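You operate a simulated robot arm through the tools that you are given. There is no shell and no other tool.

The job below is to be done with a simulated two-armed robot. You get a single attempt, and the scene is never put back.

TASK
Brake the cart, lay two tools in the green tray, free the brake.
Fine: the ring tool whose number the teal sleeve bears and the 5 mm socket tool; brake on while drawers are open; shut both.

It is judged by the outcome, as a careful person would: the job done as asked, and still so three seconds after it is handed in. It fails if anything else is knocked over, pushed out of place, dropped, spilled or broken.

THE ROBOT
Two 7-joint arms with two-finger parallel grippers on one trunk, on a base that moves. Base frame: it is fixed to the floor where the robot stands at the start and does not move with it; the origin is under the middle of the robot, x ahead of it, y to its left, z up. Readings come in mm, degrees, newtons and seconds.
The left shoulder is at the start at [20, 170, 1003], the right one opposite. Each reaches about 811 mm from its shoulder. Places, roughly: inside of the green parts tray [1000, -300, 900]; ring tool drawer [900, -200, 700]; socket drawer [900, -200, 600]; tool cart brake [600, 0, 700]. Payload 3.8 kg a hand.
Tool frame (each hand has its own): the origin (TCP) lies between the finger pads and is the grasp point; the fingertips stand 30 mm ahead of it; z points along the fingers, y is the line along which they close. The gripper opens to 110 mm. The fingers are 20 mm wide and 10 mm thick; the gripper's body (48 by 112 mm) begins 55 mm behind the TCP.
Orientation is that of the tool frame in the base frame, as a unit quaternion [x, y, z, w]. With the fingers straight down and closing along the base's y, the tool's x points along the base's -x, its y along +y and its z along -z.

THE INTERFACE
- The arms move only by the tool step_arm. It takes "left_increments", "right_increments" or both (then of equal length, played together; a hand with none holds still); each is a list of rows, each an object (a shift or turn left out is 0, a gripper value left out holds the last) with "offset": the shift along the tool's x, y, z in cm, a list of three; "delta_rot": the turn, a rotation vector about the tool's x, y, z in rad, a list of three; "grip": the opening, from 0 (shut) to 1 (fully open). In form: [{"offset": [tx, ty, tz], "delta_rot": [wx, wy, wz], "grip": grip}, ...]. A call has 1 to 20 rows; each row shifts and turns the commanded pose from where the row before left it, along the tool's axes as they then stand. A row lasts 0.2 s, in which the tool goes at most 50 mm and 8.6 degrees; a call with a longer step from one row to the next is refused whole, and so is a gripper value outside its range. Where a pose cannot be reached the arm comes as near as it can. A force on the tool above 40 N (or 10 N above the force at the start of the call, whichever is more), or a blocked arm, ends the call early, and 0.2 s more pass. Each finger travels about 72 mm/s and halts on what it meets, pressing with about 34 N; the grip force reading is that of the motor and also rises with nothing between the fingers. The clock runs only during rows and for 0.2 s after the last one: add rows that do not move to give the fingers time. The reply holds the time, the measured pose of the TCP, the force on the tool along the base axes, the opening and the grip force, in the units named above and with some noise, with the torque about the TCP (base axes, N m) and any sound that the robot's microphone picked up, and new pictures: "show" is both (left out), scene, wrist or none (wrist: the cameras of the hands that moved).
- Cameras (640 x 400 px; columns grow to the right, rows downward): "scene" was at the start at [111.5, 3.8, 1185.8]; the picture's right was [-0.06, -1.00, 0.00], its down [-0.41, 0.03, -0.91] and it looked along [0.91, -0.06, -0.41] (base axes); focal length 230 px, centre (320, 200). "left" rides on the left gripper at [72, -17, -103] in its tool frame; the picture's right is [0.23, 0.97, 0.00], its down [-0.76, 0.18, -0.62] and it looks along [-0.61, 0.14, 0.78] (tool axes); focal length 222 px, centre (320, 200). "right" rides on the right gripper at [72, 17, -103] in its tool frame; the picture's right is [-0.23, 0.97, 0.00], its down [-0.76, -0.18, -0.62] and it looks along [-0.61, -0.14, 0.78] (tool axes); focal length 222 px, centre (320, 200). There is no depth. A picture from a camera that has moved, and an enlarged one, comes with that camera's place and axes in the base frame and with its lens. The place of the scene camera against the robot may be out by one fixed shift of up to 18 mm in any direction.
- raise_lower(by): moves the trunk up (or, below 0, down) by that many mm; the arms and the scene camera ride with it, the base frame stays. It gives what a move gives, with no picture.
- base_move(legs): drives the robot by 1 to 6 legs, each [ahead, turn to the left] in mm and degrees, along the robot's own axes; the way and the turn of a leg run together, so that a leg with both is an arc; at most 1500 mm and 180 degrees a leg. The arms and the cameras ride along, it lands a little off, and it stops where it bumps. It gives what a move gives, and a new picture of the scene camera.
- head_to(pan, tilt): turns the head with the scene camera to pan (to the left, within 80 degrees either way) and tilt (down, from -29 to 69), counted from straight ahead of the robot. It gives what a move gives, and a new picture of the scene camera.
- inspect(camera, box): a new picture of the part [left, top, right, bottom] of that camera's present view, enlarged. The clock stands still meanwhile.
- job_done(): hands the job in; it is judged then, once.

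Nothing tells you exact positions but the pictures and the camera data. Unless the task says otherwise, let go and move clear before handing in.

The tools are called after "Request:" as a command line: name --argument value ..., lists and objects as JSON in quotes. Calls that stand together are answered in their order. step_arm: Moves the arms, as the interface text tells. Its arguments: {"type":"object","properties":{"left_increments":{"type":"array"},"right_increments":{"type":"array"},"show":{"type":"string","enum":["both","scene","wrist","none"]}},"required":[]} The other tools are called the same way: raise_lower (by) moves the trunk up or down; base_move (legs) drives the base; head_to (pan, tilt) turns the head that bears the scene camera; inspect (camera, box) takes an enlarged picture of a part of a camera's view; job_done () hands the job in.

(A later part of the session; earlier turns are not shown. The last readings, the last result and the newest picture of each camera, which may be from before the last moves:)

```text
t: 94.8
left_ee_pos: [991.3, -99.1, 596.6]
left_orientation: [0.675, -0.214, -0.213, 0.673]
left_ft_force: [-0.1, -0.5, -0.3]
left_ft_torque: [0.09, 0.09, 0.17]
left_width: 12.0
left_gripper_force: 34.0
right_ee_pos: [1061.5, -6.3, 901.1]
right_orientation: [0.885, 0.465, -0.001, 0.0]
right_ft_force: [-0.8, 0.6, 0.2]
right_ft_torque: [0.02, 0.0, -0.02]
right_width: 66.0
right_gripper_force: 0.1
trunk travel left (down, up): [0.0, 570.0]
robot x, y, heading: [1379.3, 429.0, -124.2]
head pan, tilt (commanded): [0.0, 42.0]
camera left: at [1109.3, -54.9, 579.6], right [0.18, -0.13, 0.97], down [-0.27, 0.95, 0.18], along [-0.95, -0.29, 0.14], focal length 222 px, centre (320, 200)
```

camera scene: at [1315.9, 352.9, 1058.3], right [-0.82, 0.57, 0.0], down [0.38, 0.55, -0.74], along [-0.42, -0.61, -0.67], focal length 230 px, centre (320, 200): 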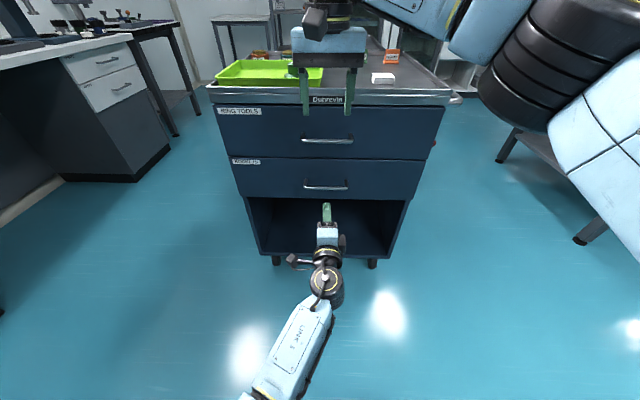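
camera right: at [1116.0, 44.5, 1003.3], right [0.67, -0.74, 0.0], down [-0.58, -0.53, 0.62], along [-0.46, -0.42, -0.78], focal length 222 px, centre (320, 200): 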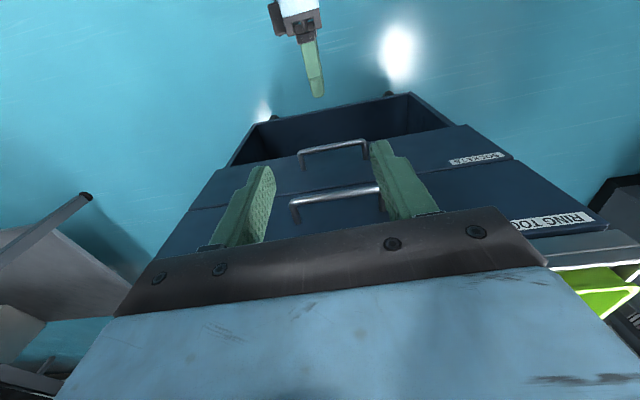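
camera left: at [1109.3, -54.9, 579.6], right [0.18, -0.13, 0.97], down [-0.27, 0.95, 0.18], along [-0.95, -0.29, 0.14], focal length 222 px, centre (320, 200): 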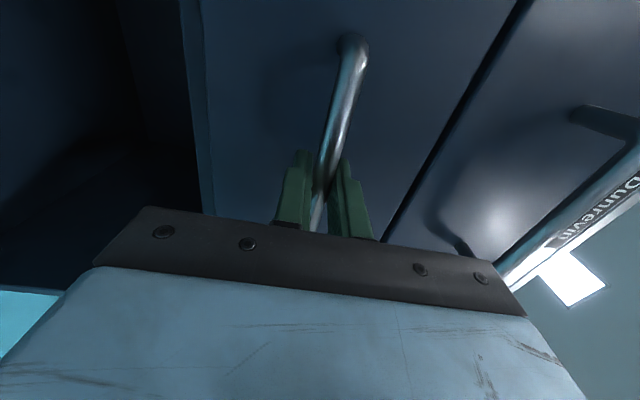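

Gripped the socket drawer handle. Pulling it out along the rail direction.

Request:
step_arm --left_increments '[{"offset": [0.03, 0, -1.0]}, {"offset": [0.05, 0, -2.0]}, {"offset": [0.05, 0, -2.0]}, {"offset": [0.05, 0, -2.0]}, {"offset": [0.05, 0, -2.0]}, {"offset": [0.05, 0, -2.0]}, {"offset": [0.05, 0, -2.0]}, {"offset": [0.05, 0, -2.0]}, {"offset": [0.05, 0, -2.0]}]' --show "scene"

```text
t: 96.8
left_ee_pos: [1091.3, 38.1, 597.6]
left_orientation: [0.675, -0.214, -0.212, 0.674]
left_ft_force: [4.5, -1.2, 0.3]
left_ft_torque: [0.05, 0.09, -0.09]
left_width: 11.7
left_gripper_force: 34.4
right_ee_pos: [1062.1, -7.2, 901.1]
right_orientation: [0.885, 0.466, 0.0, 0.0]
right_ft_force: [0.0, -0.6, 1.0]
right_ft_torque: [0.01, 0.0, -0.03]
right_width: 66.2
right_gripper_force: 0.1
trunk travel left (down, up): [0.0, 570.0]
robot x, y, heading: [1377.1, 428.1, -124.4]
head pan, tilt (commanded): [0.0, 42.0]
camera scene: at [1316.0, 352.9, 1058.3], right [-0.82, 0.57, 0.0], down [0.38, 0.55, -0.74], along [-0.42, -0.61, -0.67], focal length 230 px, centre (320, 200)
```

scene: 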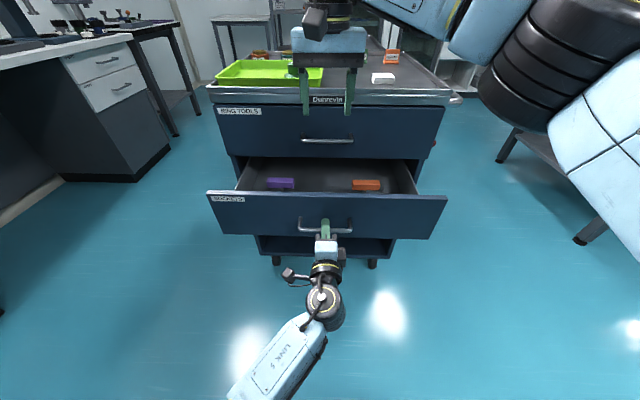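

The drawer slides smoothly. I can see a purple and an orange tool; let me zoom in.

Request:
inspect --camera "scene" --box '[200, 140, 460, 250]'

Request:
inspect --camera "scene" --box '[250, 165, 400, 205]'

Request:
inspect --camera "right" --box '[160, 0, 520, 220]'

```text
2.46 times, centred on (330, 195) of scene
camera zoom: at [1316.0, 352.9, 1058.3], right [-0.82, 0.57, 0.0], down [0.38, 0.55, -0.74], along [-0.42, -0.61, -0.67], focal length 566 px, centre (295, 212)
```

zoom: 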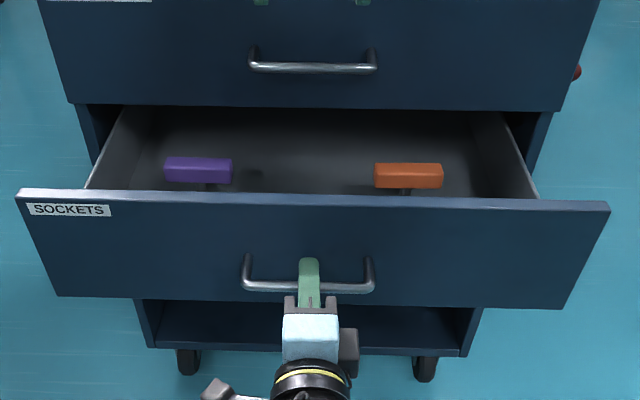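

```text
4.27 times, centred on (325, 185) of scene
camera zoom: at [1316.0, 352.9, 1058.3], right [-0.82, 0.57, 0.0], down [0.38, 0.55, -0.74], along [-0.42, -0.61, -0.67], focal length 980 px, centre (299, 264)
```

zoom: 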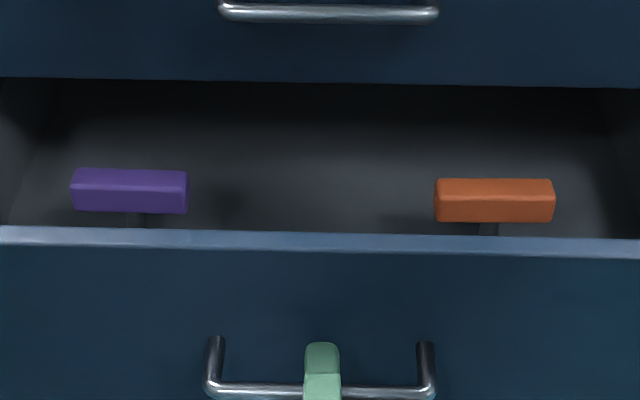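

```text
1.78 times, centred on (340, 110) of right
camera zoom: at [1116.1, 44.5, 1003.3], right [0.67, -0.74, 0.0], down [-0.58, -0.53, 0.62], along [-0.46, -0.42, -0.78], focal length 395 px, centre (284, 360)
```

zoom: 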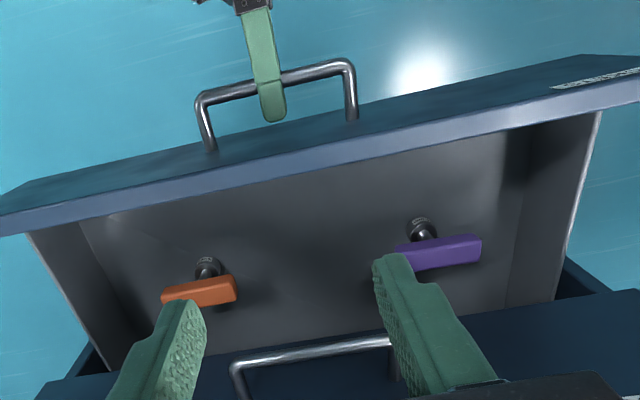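

They're T-handle tools standing upright, with markings near their bases. I'll pull the drawer a further 110 mm to expose them and read the sizes.

Request:
step_arm --left_increments '[{"offset": [0.05, 0, -2.0]}, {"offset": [0.05, 0, -2.0]}, {"offset": [0.05, 0, -2.0]}, {"offset": [0.05, 0, -2.0]}, {"offset": [0.05, 0, -1.5]}, {}]' --show "both"

Request:
inspect --camera "right" --box '[160, 0, 520, 220]'

Request:
inspect --camera "scene" --box '[200, 140, 460, 270]'

```text
t: 98.2
left_ee_pos: [1147.3, 114.7, 596.0]
left_orientation: [0.675, -0.215, -0.213, 0.673]
left_ft_force: [0.4, 1.5, 0.6]
left_ft_torque: [0.14, 0.12, 0.66]
left_width: 11.7
left_gripper_force: 34.1
right_ee_pos: [1061.9, -7.0, 900.3]
right_orientation: [0.886, 0.464, 0.001, -0.001]
right_ft_force: [-0.3, -0.1, -0.6]
right_ft_torque: [-0.03, -0.02, -0.01]
right_width: 66.1
right_gripper_force: 0.0
trunk travel left (down, up): [0.0, 570.0]
robot x, y, heading: [1374.9, 430.1, -124.5]
head pan, tilt (commanded): [0.0, 42.0]
camera scene: at [1315.4, 352.5, 1058.1], right [-0.82, 0.57, 0.0], down [0.38, 0.55, -0.74], along [-0.42, -0.61, -0.67], focal length 230 px, centre (320, 200)
camera left: at [1267.0, 158.0, 579.8], right [0.18, -0.13, 0.97], down [-0.26, 0.95, 0.18], along [-0.95, -0.29, 0.14], focal length 222 px, centre (320, 200)
```

scene: 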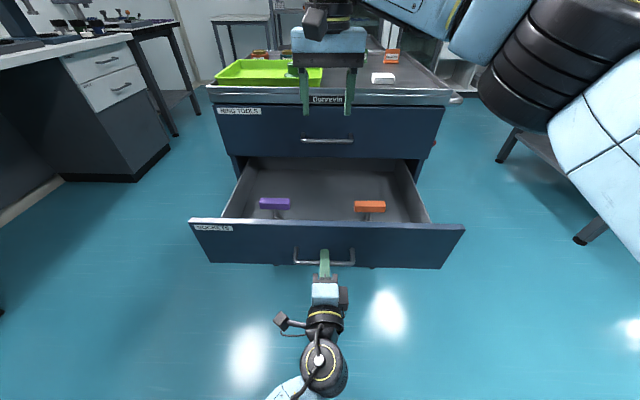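
left: 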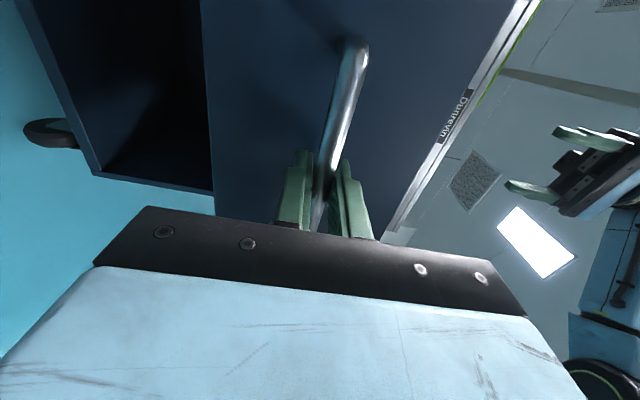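

```text
1.78 times, centred on (340, 110) of right
camera zoom: at [1115.5, 44.1, 1002.9], right [0.67, -0.74, 0.0], down [-0.58, -0.53, 0.62], along [-0.46, -0.42, -0.78], focal length 395 px, centre (284, 360)
```

zoom: 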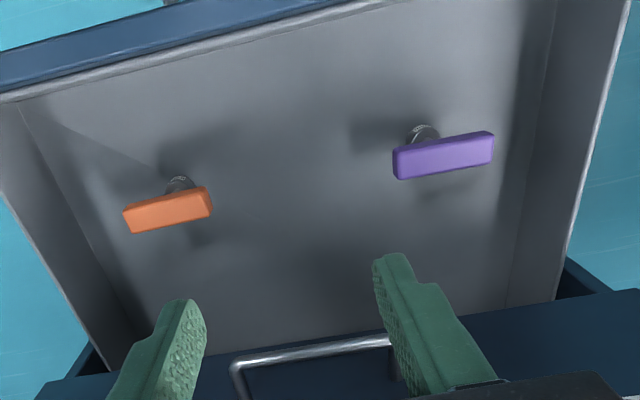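

```text
2.46 times, centred on (330, 205) of scene
camera zoom: at [1315.4, 352.5, 1058.1], right [-0.82, 0.57, 0.0], down [0.38, 0.55, -0.74], along [-0.42, -0.61, -0.67], focal length 566 px, centre (295, 188)
```

zoom: 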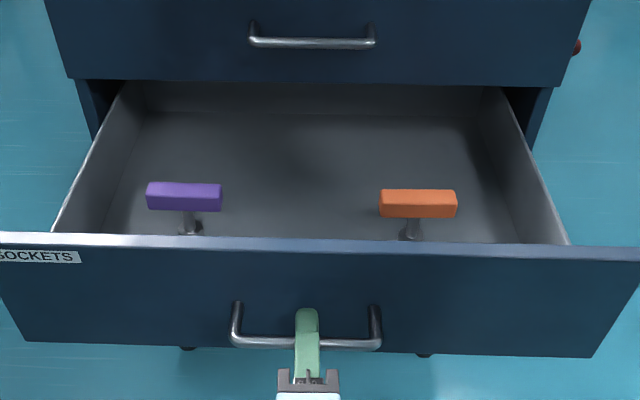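

Request:
inspect --camera "scene" --box '[258, 190, 298, 224]'

Request:
inspect --camera "scene" --box '[350, 192, 390, 226]'

Request:
inspect --camera "right" --box '[225, 90, 285, 140]'

Request:
inspect --camera "right" --box '[375, 60, 445, 110]'

```text
11.76 times, centred on (278, 207) of scene
camera zoom: at [1315.4, 352.5, 1058.1], right [-0.82, 0.57, 0.0], down [0.38, 0.55, -0.74], along [-0.42, -0.61, -0.67], focal length 2703 px, centre (814, 118)
```

zoom: 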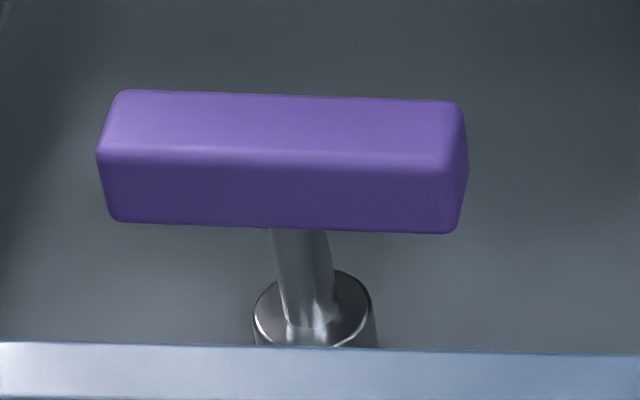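

```text
11.76 times, centred on (370, 209) of scene
camera zoom: at [1315.4, 352.5, 1058.1], right [-0.82, 0.57, 0.0], down [0.38, 0.55, -0.74], along [-0.42, -0.61, -0.67], focal length 2703 px, centre (-268, 94)
```

zoom: 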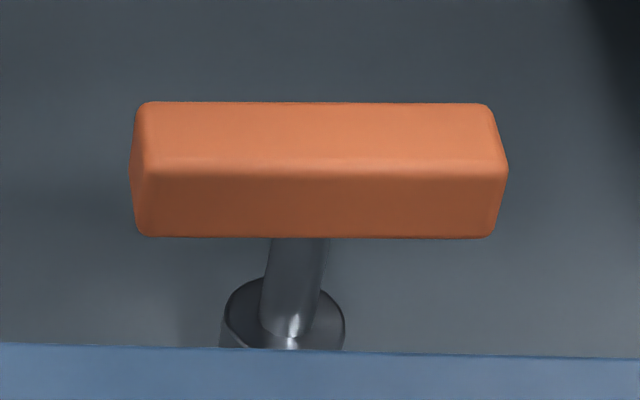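

```text
8.00 times, centred on (255, 115) of right
camera zoom: at [1115.5, 44.1, 1002.9], right [0.67, -0.74, 0.0], down [-0.58, -0.53, 0.62], along [-0.46, -0.42, -0.78], focal length 1777 px, centre (840, 880)
```

zoom: 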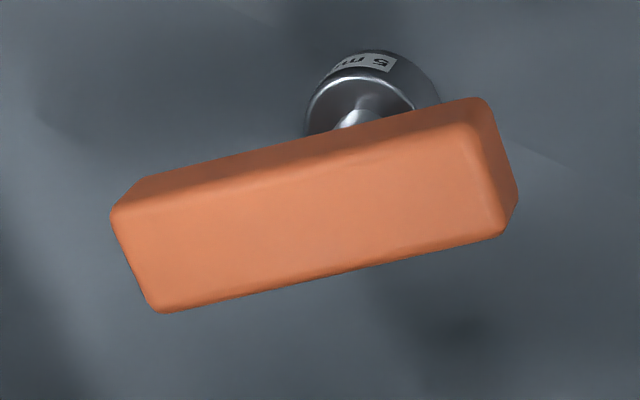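

```text
8.00 times, centred on (410, 85) of right
camera zoom: at [1115.5, 44.1, 1002.9], right [0.67, -0.74, 0.0], down [-0.58, -0.53, 0.62], along [-0.46, -0.42, -0.78], focal length 1777 px, centre (-400, 1120)
```

zoom: 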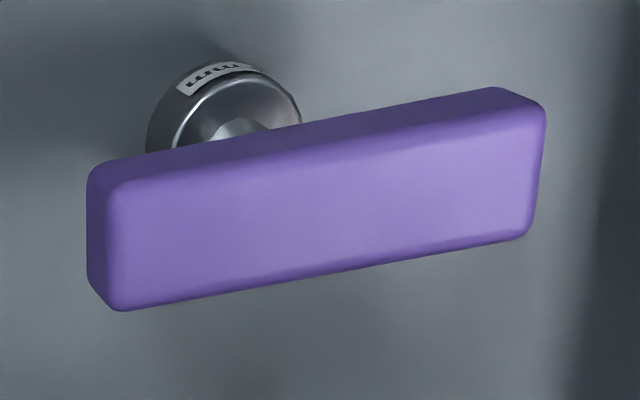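

The orange tool's socket label seems to start with "5 m…". I'll move the right camera back and to the side to read it squarely before choosing.

Request:
step_arm --right_increments '[{"offset": [2.9, -2.3, 1.2]}, {"offset": [2.9, -2.3, 1.2]}, {"offset": [2.9, -2.3, 1.2]}, {"offset": [2.9, -2.2, 1.2]}, {}]' --show "both"

```text
t: 99.4
left_ee_pos: [1149.0, 114.1, 596.3]
left_orientation: [0.675, -0.215, -0.211, 0.673]
left_ft_force: [-2.3, 4.1, -0.5]
left_ft_torque: [0.2, 0.1, 0.17]
left_width: 11.5
left_gripper_force: 34.0
right_ee_pos: [1051.2, 140.9, 852.5]
right_orientation: [0.885, 0.465, 0.001, 0.0]
right_ft_force: [0.0, -0.8, 1.1]
right_ft_torque: [0.02, 0.0, 0.03]
right_width: 65.8
right_gripper_force: 0.1
trunk travel left (down, up): [0.0, 570.0]
robot x, y, heading: [1377.5, 429.6, -124.2]
head pan, tilt (commanded): [0.0, 42.0]
camera scene: at [1315.1, 352.5, 1058.2], right [-0.82, 0.57, 0.0], down [0.38, 0.55, -0.74], along [-0.42, -0.61, -0.67], focal length 230 px, centre (320, 200)
camera right: at [1105.1, 192.1, 954.2], right [0.67, -0.74, 0.0], down [-0.58, -0.53, 0.62], along [-0.46, -0.42, -0.78], focal length 222 px, centre (320, 200)
```

scene: 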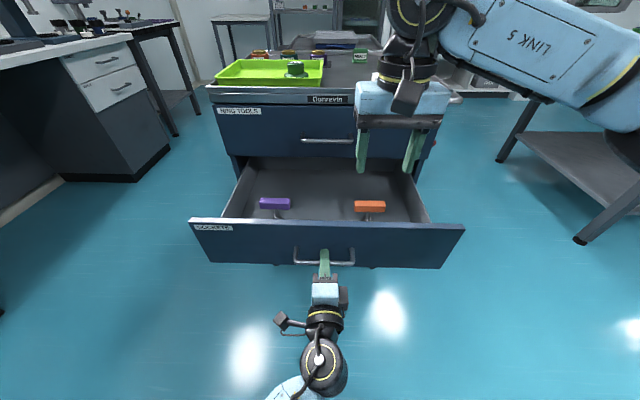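
right: 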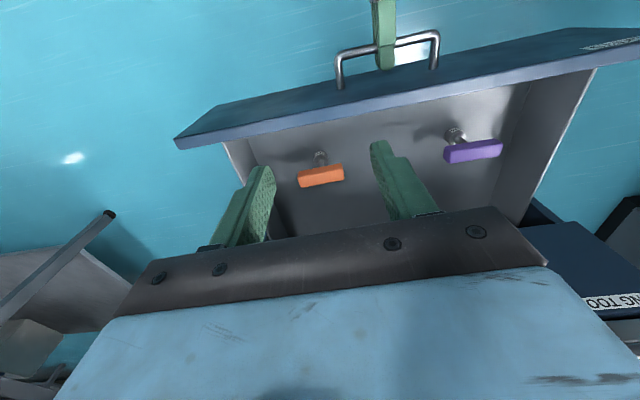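

Request:
inspect --camera "right" --box '[295, 140, 355, 190]'

Request:
inspect --camera "right" --box '[435, 120, 505, 170]'

Request:
inspect --camera "right" --box '[305, 145, 335, 170]'

Request:
inspect --camera "right" --box '[440, 122, 475, 152]'

```text
8.00 times, centred on (325, 165) of right
camera zoom: at [1105.1, 192.1, 954.2], right [0.67, -0.74, 0.0], down [-0.58, -0.53, 0.62], along [-0.46, -0.42, -0.78], focal length 1777 px, centre (280, 480)
```

zoom: 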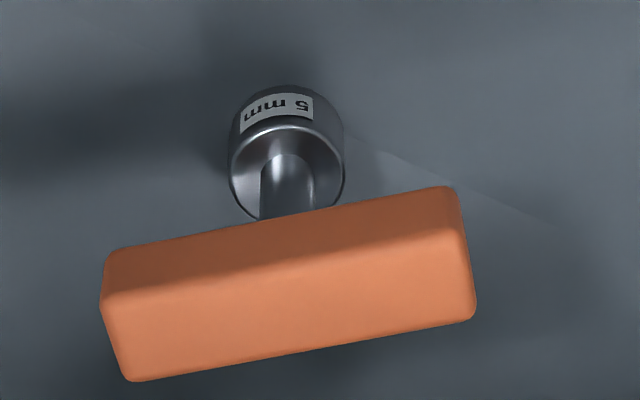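

```text
8.00 times, centred on (470, 145) of right
camera zoom: at [1105.1, 192.1, 954.2], right [0.67, -0.74, 0.0], down [-0.58, -0.53, 0.62], along [-0.46, -0.42, -0.78], focal length 1777 px, centre (-880, 640)
```

zoom: 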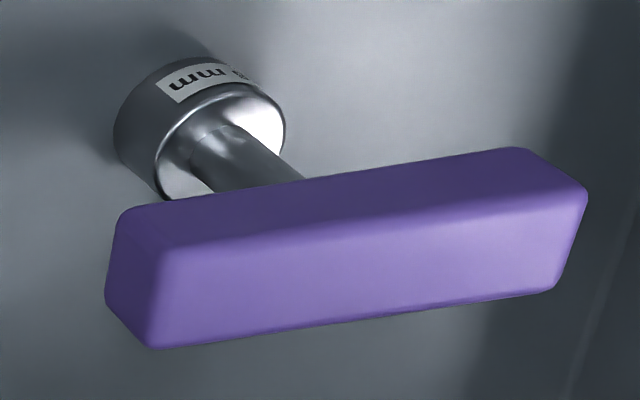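

```text
16.00 times, centred on (320, 158) of right
camera zoom: at [1105.1, 192.1, 954.2], right [0.67, -0.74, 0.0], down [-0.58, -0.53, 0.62], along [-0.46, -0.42, -0.78], focal length 3554 px, centre (320, 880)
```

zoom: 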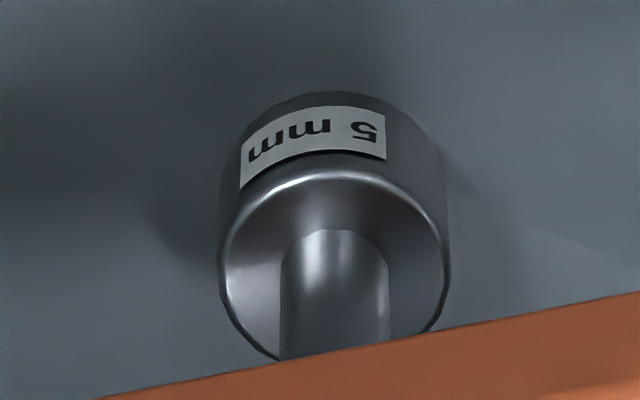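

```text
13.33 times, centred on (458, 137) of right
camera zoom: at [1105.1, 192.1, 954.2], right [0.67, -0.74, 0.0], down [-0.58, -0.53, 0.62], along [-0.46, -0.42, -0.78], focal length 2962 px, centre (-1513, 1040)
```

zoom: 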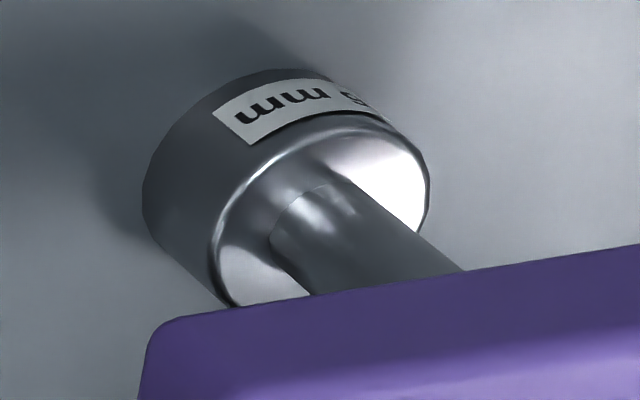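

The orange tool is clearly "5 mm" (printed "5 mm", seen upside down). Its handle bar top is at about X 565, Y −139, z 614. I'll move above it and turn the right gripper 90° so that it closes across the bar.

Request:
step_arm --right_increments '[{"offset": [-2.85, -0.66, 2.0]}, {"offset": [-2.85, -0.66, 2.0]}, {"offset": [-2.85, -0.66, 2.0]}, {"offset": [-2.85, -0.66, 2.0]}, {"offset": [-2.85, -0.66, 2.0]}, {"delta_rot": [0, 0, -0.1428]}, {"delta_rot": [0, 0, -0.1428]}, {"delta_rot": [0, 0, -0.1428]}, {"delta_rot": [0, 0, -0.1428]}, {"delta_rot": [0, 0, -0.1428]}, {"delta_rot": [0, 0, -0.1428]}, {"delta_rot": [0, 0, -0.1428]}, {"delta_rot": [0, 0, -0.1428]}, {"delta_rot": [0, 0, -0.1428]}, {"delta_rot": [0, 0, -0.1428]}, {"delta_rot": [0, 0, -0.1428]}, {}]' --show "both"

Request:
inspect --camera "right" --box '[160, 40, 480, 240]'

```text
t: 103.0
left_ee_pos: [1148.9, 114.6, 596.8]
left_orientation: [0.676, -0.214, -0.211, 0.673]
left_ft_force: [-5.4, 4.4, 0.4]
left_ft_torque: [0.17, 0.11, -0.43]
left_width: 11.8
left_gripper_force: 33.6
right_ee_pos: [938.3, 87.3, 743.8]
right_orientation: [0.667, 0.745, 0.001, 0.001]
right_ft_force: [0.0, 0.6, -0.2]
right_ft_torque: [0.01, 0.0, 0.0]
right_width: 66.2
right_gripper_force: 0.1
right hand out of reach, approached as far as the arm can: row 10, 11, 12, 13, 14, 15, 16
trunk travel left (down, up): [0.0, 570.0]
robot x, y, heading: [1376.2, 431.1, -124.6]
head pan, tilt (commanded): [0.0, 42.0]
camera scene: at [1315.0, 352.4, 1058.1], right [-0.82, 0.57, 0.0], down [0.38, 0.55, -0.74], along [-0.42, -0.61, -0.67], focal length 230 px, centre (320, 200)
camera right: at [945.3, 161.3, 846.2], right [0.99, -0.12, 0.0], down [-0.09, -0.78, 0.62], along [-0.07, -0.62, -0.78], focal length 222 px, centre (320, 200)
```

scene: 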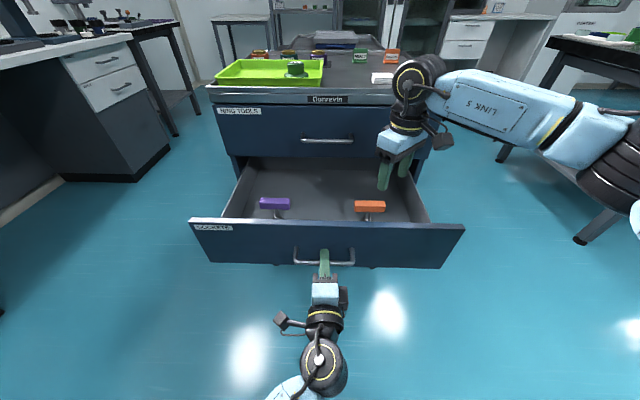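
right: 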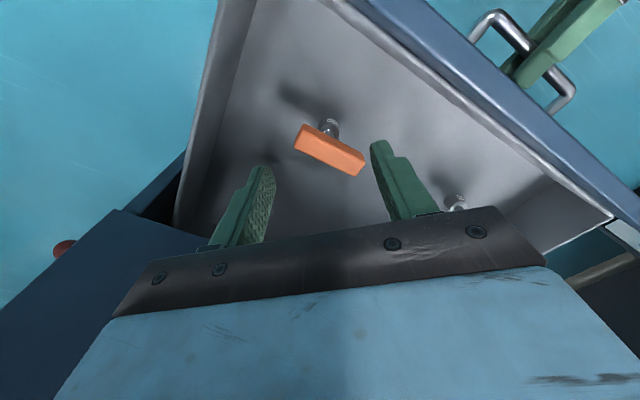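

```text
2.00 times, centred on (320, 140) of right
camera zoom: at [945.3, 161.3, 846.2], right [0.99, -0.12, 0.0], down [-0.09, -0.78, 0.62], along [-0.07, -0.62, -0.78], focal length 444 px, centre (320, 320)
```

zoom: 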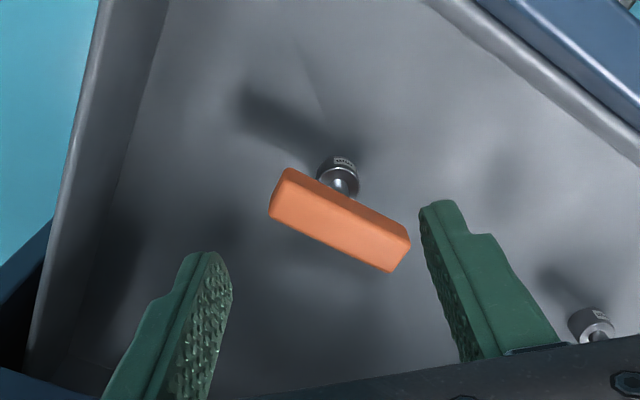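

That turn direction runs into a wrist limit at about 41°. I'll turn the other way instead, so the gripper ends up at +90°.

Request:
step_arm --right_increments '[{"delta_rot": [0, 0, 0.1427]}, {"delta_rot": [0, 0, 0.1427]}, {"delta_rot": [0, 0, 0.1427]}, {"delta_rot": [0, 0, 0.1427]}, {"delta_rot": [0, 0, 0.1427]}, {"delta_rot": [0, 0, 0.1427]}, {"delta_rot": [0, 0, 0.1427]}, {"delta_rot": [0, 0, 0.1427]}, {"delta_rot": [0, 0, 0.1427]}, {"delta_rot": [0, 0, 0.1427]}, {"delta_rot": [0, 0, 0.1427]}, {"delta_rot": [0, 0, 0.1427]}, {"delta_rot": [0, 0, 0.1427]}, {"delta_rot": [0, 0, 0.1427]}, {"delta_rot": [0, 0, 0.1427]}, {"delta_rot": [0, 0, 0.1427]}, {}]' --show "both"

Request:
inspect --camera "right" --box '[160, 0, 480, 200]'

```text
t: 106.6
left_ee_pos: [1147.0, 114.7, 596.1]
left_orientation: [0.675, -0.214, -0.212, 0.674]
left_ft_force: [-5.4, 2.9, 0.2]
left_ft_torque: [0.15, 0.11, -0.07]
left_width: 11.5
left_gripper_force: 33.8
right_ee_pos: [937.3, 86.1, 743.6]
right_orientation: [0.955, -0.298, 0.001, -0.001]
right_ft_force: [-0.1, 0.4, -0.8]
right_ft_torque: [0.04, 0.0, 0.04]
right_width: 65.8
right_gripper_force: 0.1
trunk travel left (down, up): [0.0, 570.0]
robot x, y, heading: [1377.0, 428.9, -124.5]
head pan, tilt (commanded): [0.0, 42.0]
camera scene: at [1315.0, 352.4, 1058.1], right [-0.82, 0.57, 0.0], down [0.38, 0.55, -0.74], along [-0.42, -0.61, -0.67], focal length 230 px, centre (320, 200)
camera right: at [986.7, 32.0, 846.1], right [-0.74, -0.67, 0.0], down [-0.53, 0.58, 0.62], along [-0.42, 0.46, -0.78], focal length 222 px, centre (320, 200)
```

scene: 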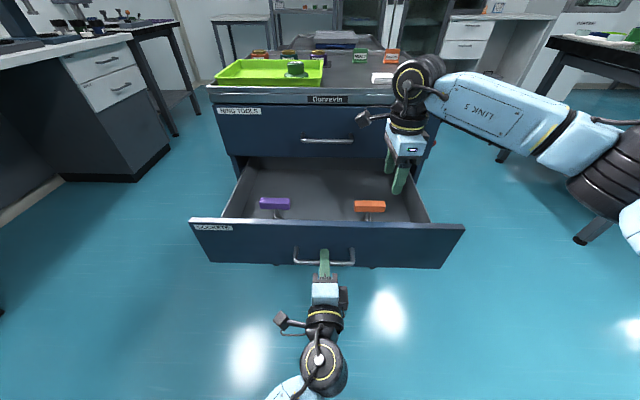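
right: 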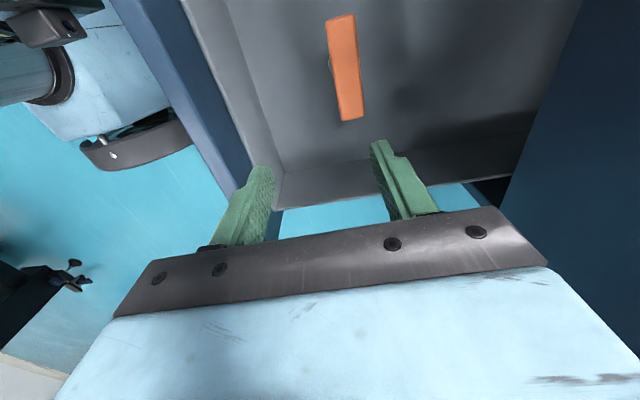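

```text
2.00 times, centred on (320, 100) of right
camera zoom: at [986.7, 32.0, 846.1], right [-0.74, -0.67, 0.0], down [-0.53, 0.58, 0.62], along [-0.42, 0.46, -0.78], focal length 444 px, centre (320, 400)
```

zoom: 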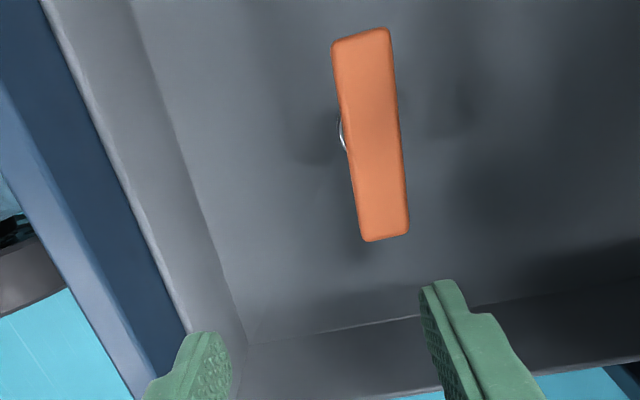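

The gripper now closes fore-aft with the bar running across it. The bar centre is 30 mm left and 33 mm ahead of the TCP; I'll align and descend part way.

Request:
step_arm --right_increments '[{"offset": [1.5, 1.65, 1.5]}, {"offset": [1.55, 1.65, 1.5]}, {"offset": [0, 0, 3.0]}, {"offset": [0, 0, 3.0]}, {}]' --show "both"

Request:
inspect --camera "right" --box '[160, 40, 480, 240]'

Request:
inspect --camera "scene" --box '[300, 120, 460, 240]'

```text
t: 107.8
left_ee_pos: [1147.9, 114.3, 596.1]
left_orientation: [0.675, -0.214, -0.212, 0.673]
left_ft_force: [-4.4, 2.7, -0.1]
left_ft_torque: [0.2, 0.16, -0.09]
left_width: 11.8
left_gripper_force: 34.4
right_ee_pos: [944.0, 40.1, 652.6]
right_orientation: [0.955, -0.297, 0.0, -0.001]
right_ft_force: [0.2, -0.7, 0.5]
right_ft_torque: [0.0, 0.02, -0.01]
right_width: 66.0
right_gripper_force: 0.0
trunk travel left (down, up): [0.0, 570.0]
robot x, y, heading: [1378.9, 430.6, -124.4]
head pan, tilt (commanded): [0.0, 42.0]
camera scene: at [1315.0, 352.4, 1058.2], right [-0.82, 0.57, 0.0], down [0.38, 0.55, -0.74], along [-0.42, -0.61, -0.67], focal length 230 px, centre (320, 200)
camera right: at [992.8, -13.5, 755.5], right [-0.74, -0.67, 0.0], down [-0.53, 0.58, 0.62], along [-0.42, 0.46, -0.78], focal length 222 px, centre (320, 200)
```

scene: 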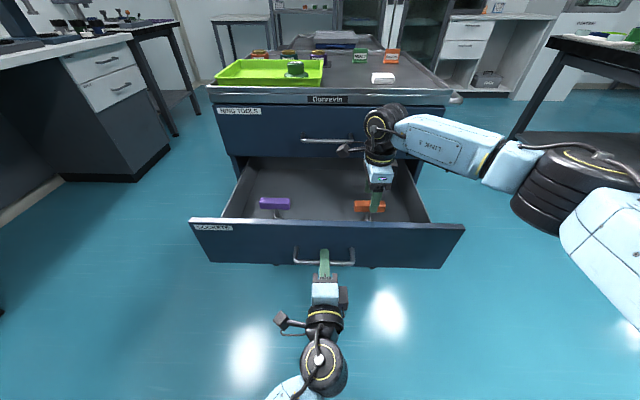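
right: 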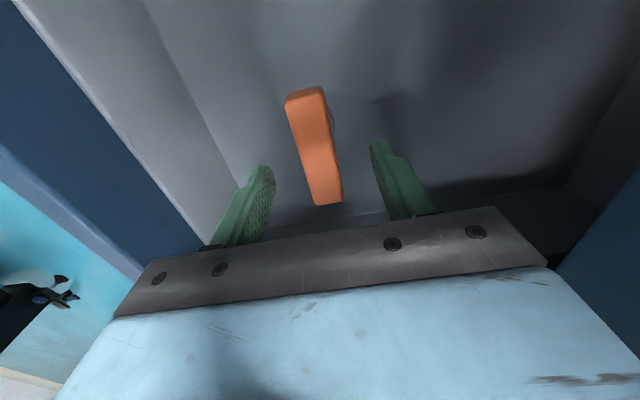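

```text
2.00 times, centred on (320, 140) of right
camera zoom: at [992.8, -13.5, 755.5], right [-0.74, -0.67, 0.0], down [-0.53, 0.58, 0.62], along [-0.42, 0.46, -0.78], focal length 444 px, centre (320, 320)
```

zoom: 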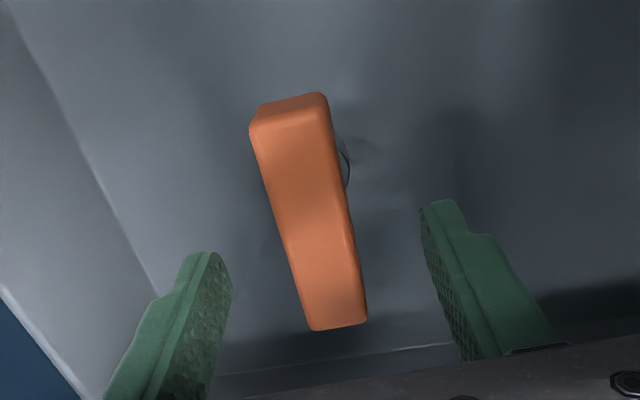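

```text
3.33 times, centred on (380, 180) of scene
camera zoom: at [1315.0, 352.4, 1058.2], right [-0.82, 0.57, 0.0], down [0.38, 0.55, -0.74], along [-0.42, -0.61, -0.67], focal length 766 px, centre (120, 267)
```

zoom: 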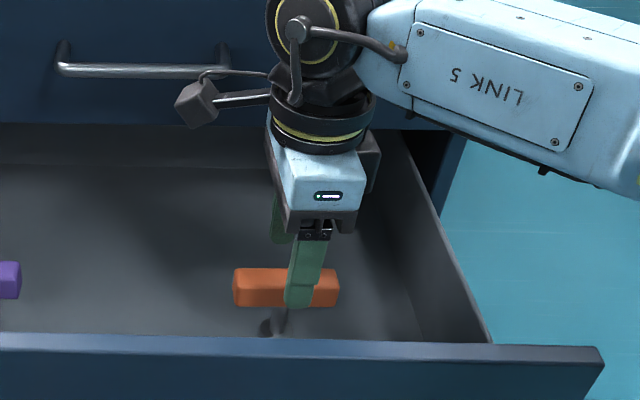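

Aligned to within ~2 mm. Descending 5 cm and closing on the bar.

Request:
step_arm --right_increments '[{"offset": [-0.1, 0, 2.0]}, {"offset": [-0.1, -0.1, 2.0]}, {"offset": [0, 0, 1.0]}, {"grip": 0}, {}, {}, {}]' --show "wrist"

Request:
inspect --camera "scene" --box '[300, 120, 460, 240]'

```text
t: 109.4
left_ee_pos: [1147.8, 114.1, 596.1]
left_orientation: [0.675, -0.214, -0.212, 0.673]
left_ft_force: [-4.0, 2.9, 0.3]
left_ft_torque: [0.18, 0.11, -0.01]
left_width: 11.7
left_gripper_force: 34.3
right_ee_pos: [942.1, 43.4, 603.9]
right_orientation: [0.955, -0.297, 0.0, -0.001]
right_ft_force: [-0.6, -0.2, 0.0]
right_ft_torque: [-0.01, -0.03, -0.01]
right_width: 25.0
right_gripper_force: 33.6
trunk travel left (down, up): [0.0, 570.0]
robot x, y, heading: [1377.9, 427.6, -124.5]
head pan, tilt (commanded): [0.0, 42.0]
camera right: at [991.0, -11.0, 706.1], right [-0.74, -0.67, 0.0], down [-0.53, 0.58, 0.62], along [-0.42, 0.46, -0.78], focal length 222 px, centre (320, 200)
```

right: 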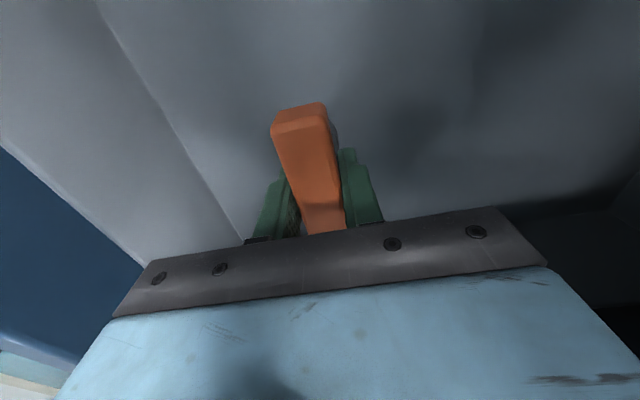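

```text
3.33 times, centred on (380, 180) of scene
camera zoom: at [1315.0, 352.3, 1058.1], right [-0.82, 0.57, 0.0], down [0.38, 0.55, -0.74], along [-0.42, -0.61, -0.67], focal length 766 px, centre (120, 267)
```

zoom: 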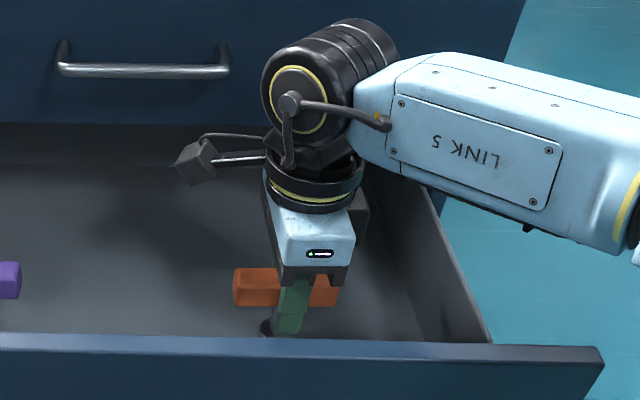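

The 5 mm tool is gripped (25 mm bar). Lifting it straight up out of the drawer.

Request:
step_arm --right_increments '[{"offset": [0, 0, -1.0]}, {"offset": [0, 0, -2.0]}, {"offset": [0, 0, -2.5]}, {"offset": [0, 0, -2.5]}, {"offset": [0, 0, -3.0]}, {"offset": [0, 0, -3.0]}, {"offset": [0, 0, -3.0]}, {}]' --show "both"

Request:
inspect --camera "scene" --box '[300, 80, 460, 200]'

```text
t: 111.2
left_ee_pos: [1147.3, 114.4, 597.3]
left_orientation: [0.675, -0.214, -0.212, 0.674]
left_ft_force: [-3.3, 3.5, -0.4]
left_ft_torque: [0.15, 0.14, 0.01]
left_width: 11.5
left_gripper_force: 33.9
right_ee_pos: [943.8, 43.5, 772.4]
right_orientation: [0.955, -0.297, 0.0, -0.001]
right_ft_force: [-0.2, -0.7, -2.1]
right_ft_torque: [-0.01, -0.04, -0.02]
right_width: 25.1
right_gripper_force: 34.0
trunk travel left (down, up): [0.0, 570.0]
robot x, y, heading: [1377.0, 427.5, -124.5]
head pan, tilt (commanded): [0.0, 42.0]
camera scene: at [1315.0, 352.3, 1058.1], right [-0.82, 0.57, 0.0], down [0.38, 0.55, -0.74], along [-0.42, -0.61, -0.67], focal length 230 px, centre (320, 200)
camera right: at [992.1, -11.0, 874.4], right [-0.74, -0.67, 0.0], down [-0.53, 0.58, 0.62], along [-0.42, 0.46, -0.78], focal length 222 px, centre (320, 200)
```

scene: 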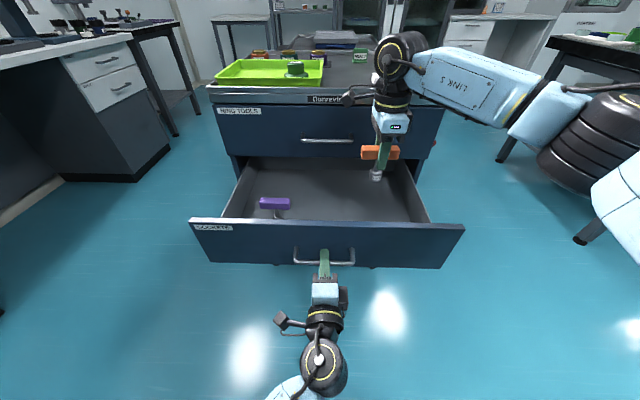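
right: 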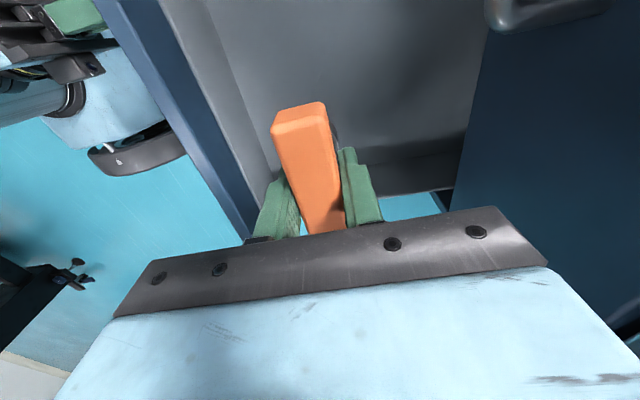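

```text
3.33 times, centred on (380, 140) of scene
camera zoom: at [1315.0, 352.3, 1058.1], right [-0.82, 0.57, 0.0], down [0.38, 0.55, -0.74], along [-0.42, -0.61, -0.67], focal length 766 px, centre (120, 400)
```

zoom: 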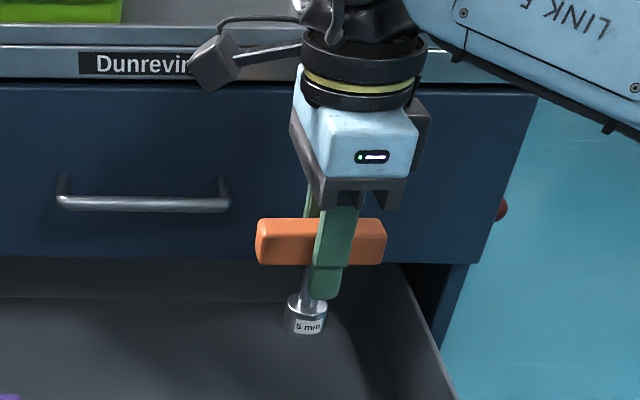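

The label "5 mm" is now plainly legible. I'll raise the tool a further 10 cm and pull it back, then push the socket drawer closed.

Request:
step_arm --right_increments '[{"offset": [0, 0, -3.0]}, {"offset": [0, 0, -3.0]}, {"offset": [0, 0, -3.0]}, {"offset": [0, -3.0, -1.0]}, {"offset": [0, -3.0, 0]}, {"offset": [0, -2.0, 0]}, {}]' --show "none"

Request:
step_arm --left_increments '[{"offset": [-0.045, 0, 2.0]}, {"offset": [-0.045, 0, 2.0]}, {"offset": [-0.045, 0, 2.0]}, {"offset": [-0.045, 0, 2.0]}, {"offset": [-0.045, 0, 2.0]}, {"offset": [-0.045, 0, 2.0]}, {"offset": [-0.045, 0, 2.0]}, {"offset": [-0.045, 0, 2.0]}, {"offset": [-0.045, 0, 2.0]}, {"offset": [-0.045, 0, 2.0]}]' --show "scene"

```text
t: 112.8
left_ee_pos: [1148.2, 115.0, 596.7]
left_orientation: [0.675, -0.215, -0.213, 0.673]
left_ft_force: [-3.7, 3.3, -1.0]
left_ft_torque: [0.16, 0.13, -0.14]
left_width: 11.7
left_gripper_force: 33.8
right_ee_pos: [988.9, 111.7, 872.6]
right_orientation: [0.955, -0.297, -0.001, 0.0]
right_ft_force: [0.6, 0.2, -2.2]
right_ft_torque: [0.01, -0.01, 0.0]
right_width: 25.3
right_gripper_force: 34.2
trunk travel left (down, up): [0.0, 570.0]
robot x, y, heading: [1378.6, 431.3, -124.4]
head pan, tilt (commanded): [0.0, 42.0]
```

```text
t: 115.0
left_ee_pos: [1027.8, -46.6, 595.7]
left_orientation: [0.674, -0.212, -0.213, 0.675]
left_ft_force: [2.0, -1.8, 0.0]
left_ft_torque: [0.03, 0.05, 0.57]
left_width: 11.7
left_gripper_force: 34.0
right_ee_pos: [988.2, 110.4, 873.8]
right_orientation: [0.955, -0.296, 0.0, -0.001]
right_ft_force: [0.2, 0.6, -0.6]
right_ft_torque: [0.01, 0.01, -0.03]
right_width: 25.2
right_gripper_force: 34.2
trunk travel left (down, up): [0.0, 570.0]
robot x, y, heading: [1377.9, 430.3, -124.3]
head pan, tilt (commanded): [0.0, 42.0]
camera scene: at [1315.6, 352.4, 1058.2], right [-0.82, 0.57, 0.0], down [0.38, 0.55, -0.74], along [-0.42, -0.61, -0.67], focal length 230 px, centre (320, 200)
```

scene: 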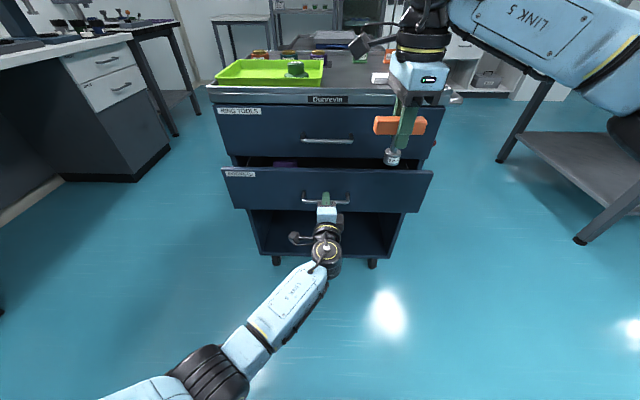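

About 64 mm remain. Pushing on to the closed stop, gently at the end.

Request:
step_arm --left_increments '[{"offset": [-0.045, 0, 2.0]}, {"offset": [-0.045, 0, 2.0]}, {"offset": [-0.03, 0, 1.5]}, {"offset": [0, 0, 0.6]}, {"offset": [0, 0, 0.4]}, {"offset": [0, 0, 0.3]}]' --show "scene"

Request:
inspect --camera "scene" --box '[200, 80, 460, 240]'

```text
t: 116.4
left_ee_pos: [989.4, -99.0, 597.0]
left_orientation: [0.674, -0.215, -0.213, 0.674]
left_ft_force: [21.8, 25.1, 1.5]
left_ft_torque: [0.05, 0.09, -0.02]
left_width: 11.8
left_gripper_force: 33.6
right_ee_pos: [990.6, 112.9, 874.8]
right_orientation: [0.955, -0.297, 0.0, 0.001]
right_ft_force: [-0.5, -0.2, -1.9]
right_ft_torque: [0.0, 0.01, 0.01]
right_width: 24.8
right_gripper_force: 33.8
trunk travel left (down, up): [0.0, 570.0]
robot x, y, heading: [1375.0, 428.7, -124.5]
head pan, tilt (commanded): [0.0, 42.0]
camera scene: at [1317.3, 354.7, 1058.5], right [-0.82, 0.57, 0.0], down [0.38, 0.55, -0.74], along [-0.42, -0.61, -0.67], focal length 230 px, centre (320, 200)
```

scene: 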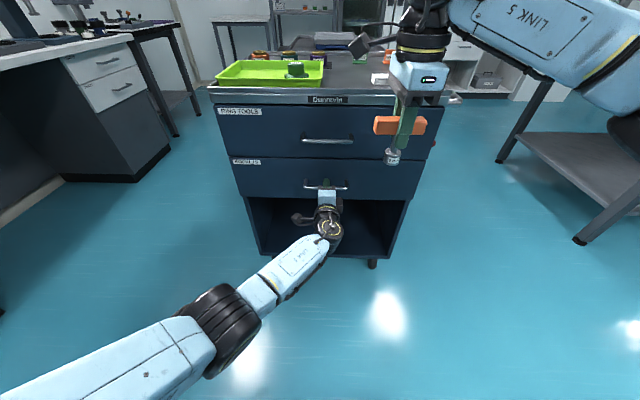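

```text
2.46 times, centred on (330, 160) of scene
camera zoom: at [1317.3, 354.7, 1058.5], right [-0.82, 0.57, 0.0], down [0.38, 0.55, -0.74], along [-0.42, -0.61, -0.67], focal length 566 px, centre (295, 298)
```

zoom: 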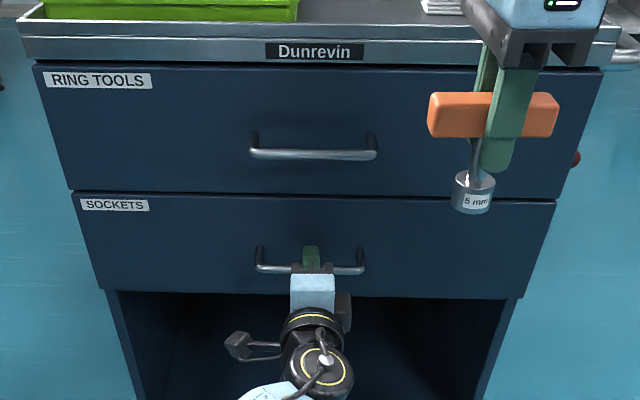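

Both drawers are shut flush. I'll release the lower handle, retract the left hand up and left, then raise the trunk by 250 mm.

Request:
step_arm --left_increments '[{"offset": [0, 0, -0.3]}, {"grip": 0.5}, {}, {}, {"offset": [0, 0, -2.5]}, {"offset": [0, 0, -2.5]}, {"offset": [0, 0, -2.5]}, {"offset": [3.4, 2.5, -1.4]}, {"offset": [3.4, 2.5, -1.4]}, {"offset": [3.4, 2.5, -1.4]}, {"offset": [3.4, 2.5, -1.4]}, {"offset": [3.4, 2.5, -1.4]}, {"offset": [3.4, 2.5, -1.4]}, {"offset": [3.4, 2.5, -1.4]}, {"offset": [3.4, 2.5, -1.4]}]' --show "none"

Request:
raise_lower --by 250

Request:
head_to --pan 0 --tilt 50

```text
t: 119.6
left_ee_pos: [1320.4, -101.0, 796.5]
left_orientation: [0.675, -0.215, -0.212, 0.674]
left_ft_force: [0.2, 0.3, 0.9]
left_ft_torque: [0.01, -0.01, -0.01]
left_width: 55.1
left_gripper_force: 0.1
right_ee_pos: [989.4, 111.1, 873.8]
right_orientation: [0.955, -0.296, 0.0, 0.0]
right_ft_force: [-0.8, -0.1, -2.2]
right_ft_torque: [-0.03, 0.01, 0.0]
right_width: 25.3
right_gripper_force: 34.7
trunk travel left (down, up): [0.0, 570.0]
robot x, y, heading: [1380.5, 431.5, -124.6]
head pan, tilt (commanded): [0.0, 42.0]
```

```text
t: 122.2
left_ee_pos: [1320.1, -102.1, 1047.2]
left_orientation: [0.674, -0.214, -0.212, 0.674]
left_ft_force: [-0.8, -0.5, -1.1]
left_ft_torque: [-0.02, 0.02, -0.02]
left_width: 54.9
left_gripper_force: 0.1
right_ee_pos: [989.8, 111.5, 1123.6]
right_orientation: [0.955, -0.296, 0.0, 0.0]
right_ft_force: [0.1, -0.1, -2.3]
right_ft_torque: [-0.03, 0.01, -0.01]
right_width: 25.3
right_gripper_force: 33.6
trunk travel left (down, up): [-250.0, 320.0]
robot x, y, heading: [1376.7, 429.9, -124.4]
head pan, tilt (commanded): [0.0, 42.0]
```

```text
t: 122.9
left_ee_pos: [1319.2, -102.6, 1048.7]
left_orientation: [0.675, -0.213, -0.213, 0.674]
left_ft_force: [0.6, -0.3, 0.1]
left_ft_torque: [-0.04, -0.03, -0.01]
left_width: 54.9
left_gripper_force: 0.1
right_ee_pos: [989.0, 110.2, 1122.6]
right_orientation: [0.955, -0.296, 0.001, 0.0]
right_ft_force: [0.3, -0.1, -0.8]
right_ft_torque: [-0.01, -0.01, 0.0]
right_width: 25.0
right_gripper_force: 34.8
trunk travel left (down, up): [-250.0, 320.0]
robot x, y, heading: [1377.3, 428.6, -124.4]
head pan, tilt (commanded): [0.0, 50.0]
camera scene: at [1319.4, 358.3, 1297.1], right [-0.82, 0.57, 0.0], down [0.43, 0.63, -0.64], along [-0.36, -0.53, -0.77], focal length 230 px, centre (320, 200)
```

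scene: 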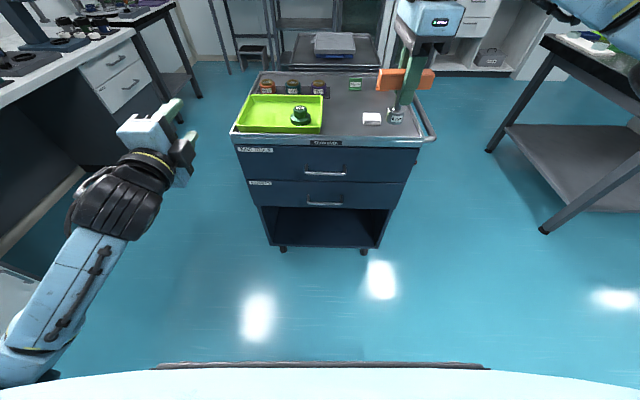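

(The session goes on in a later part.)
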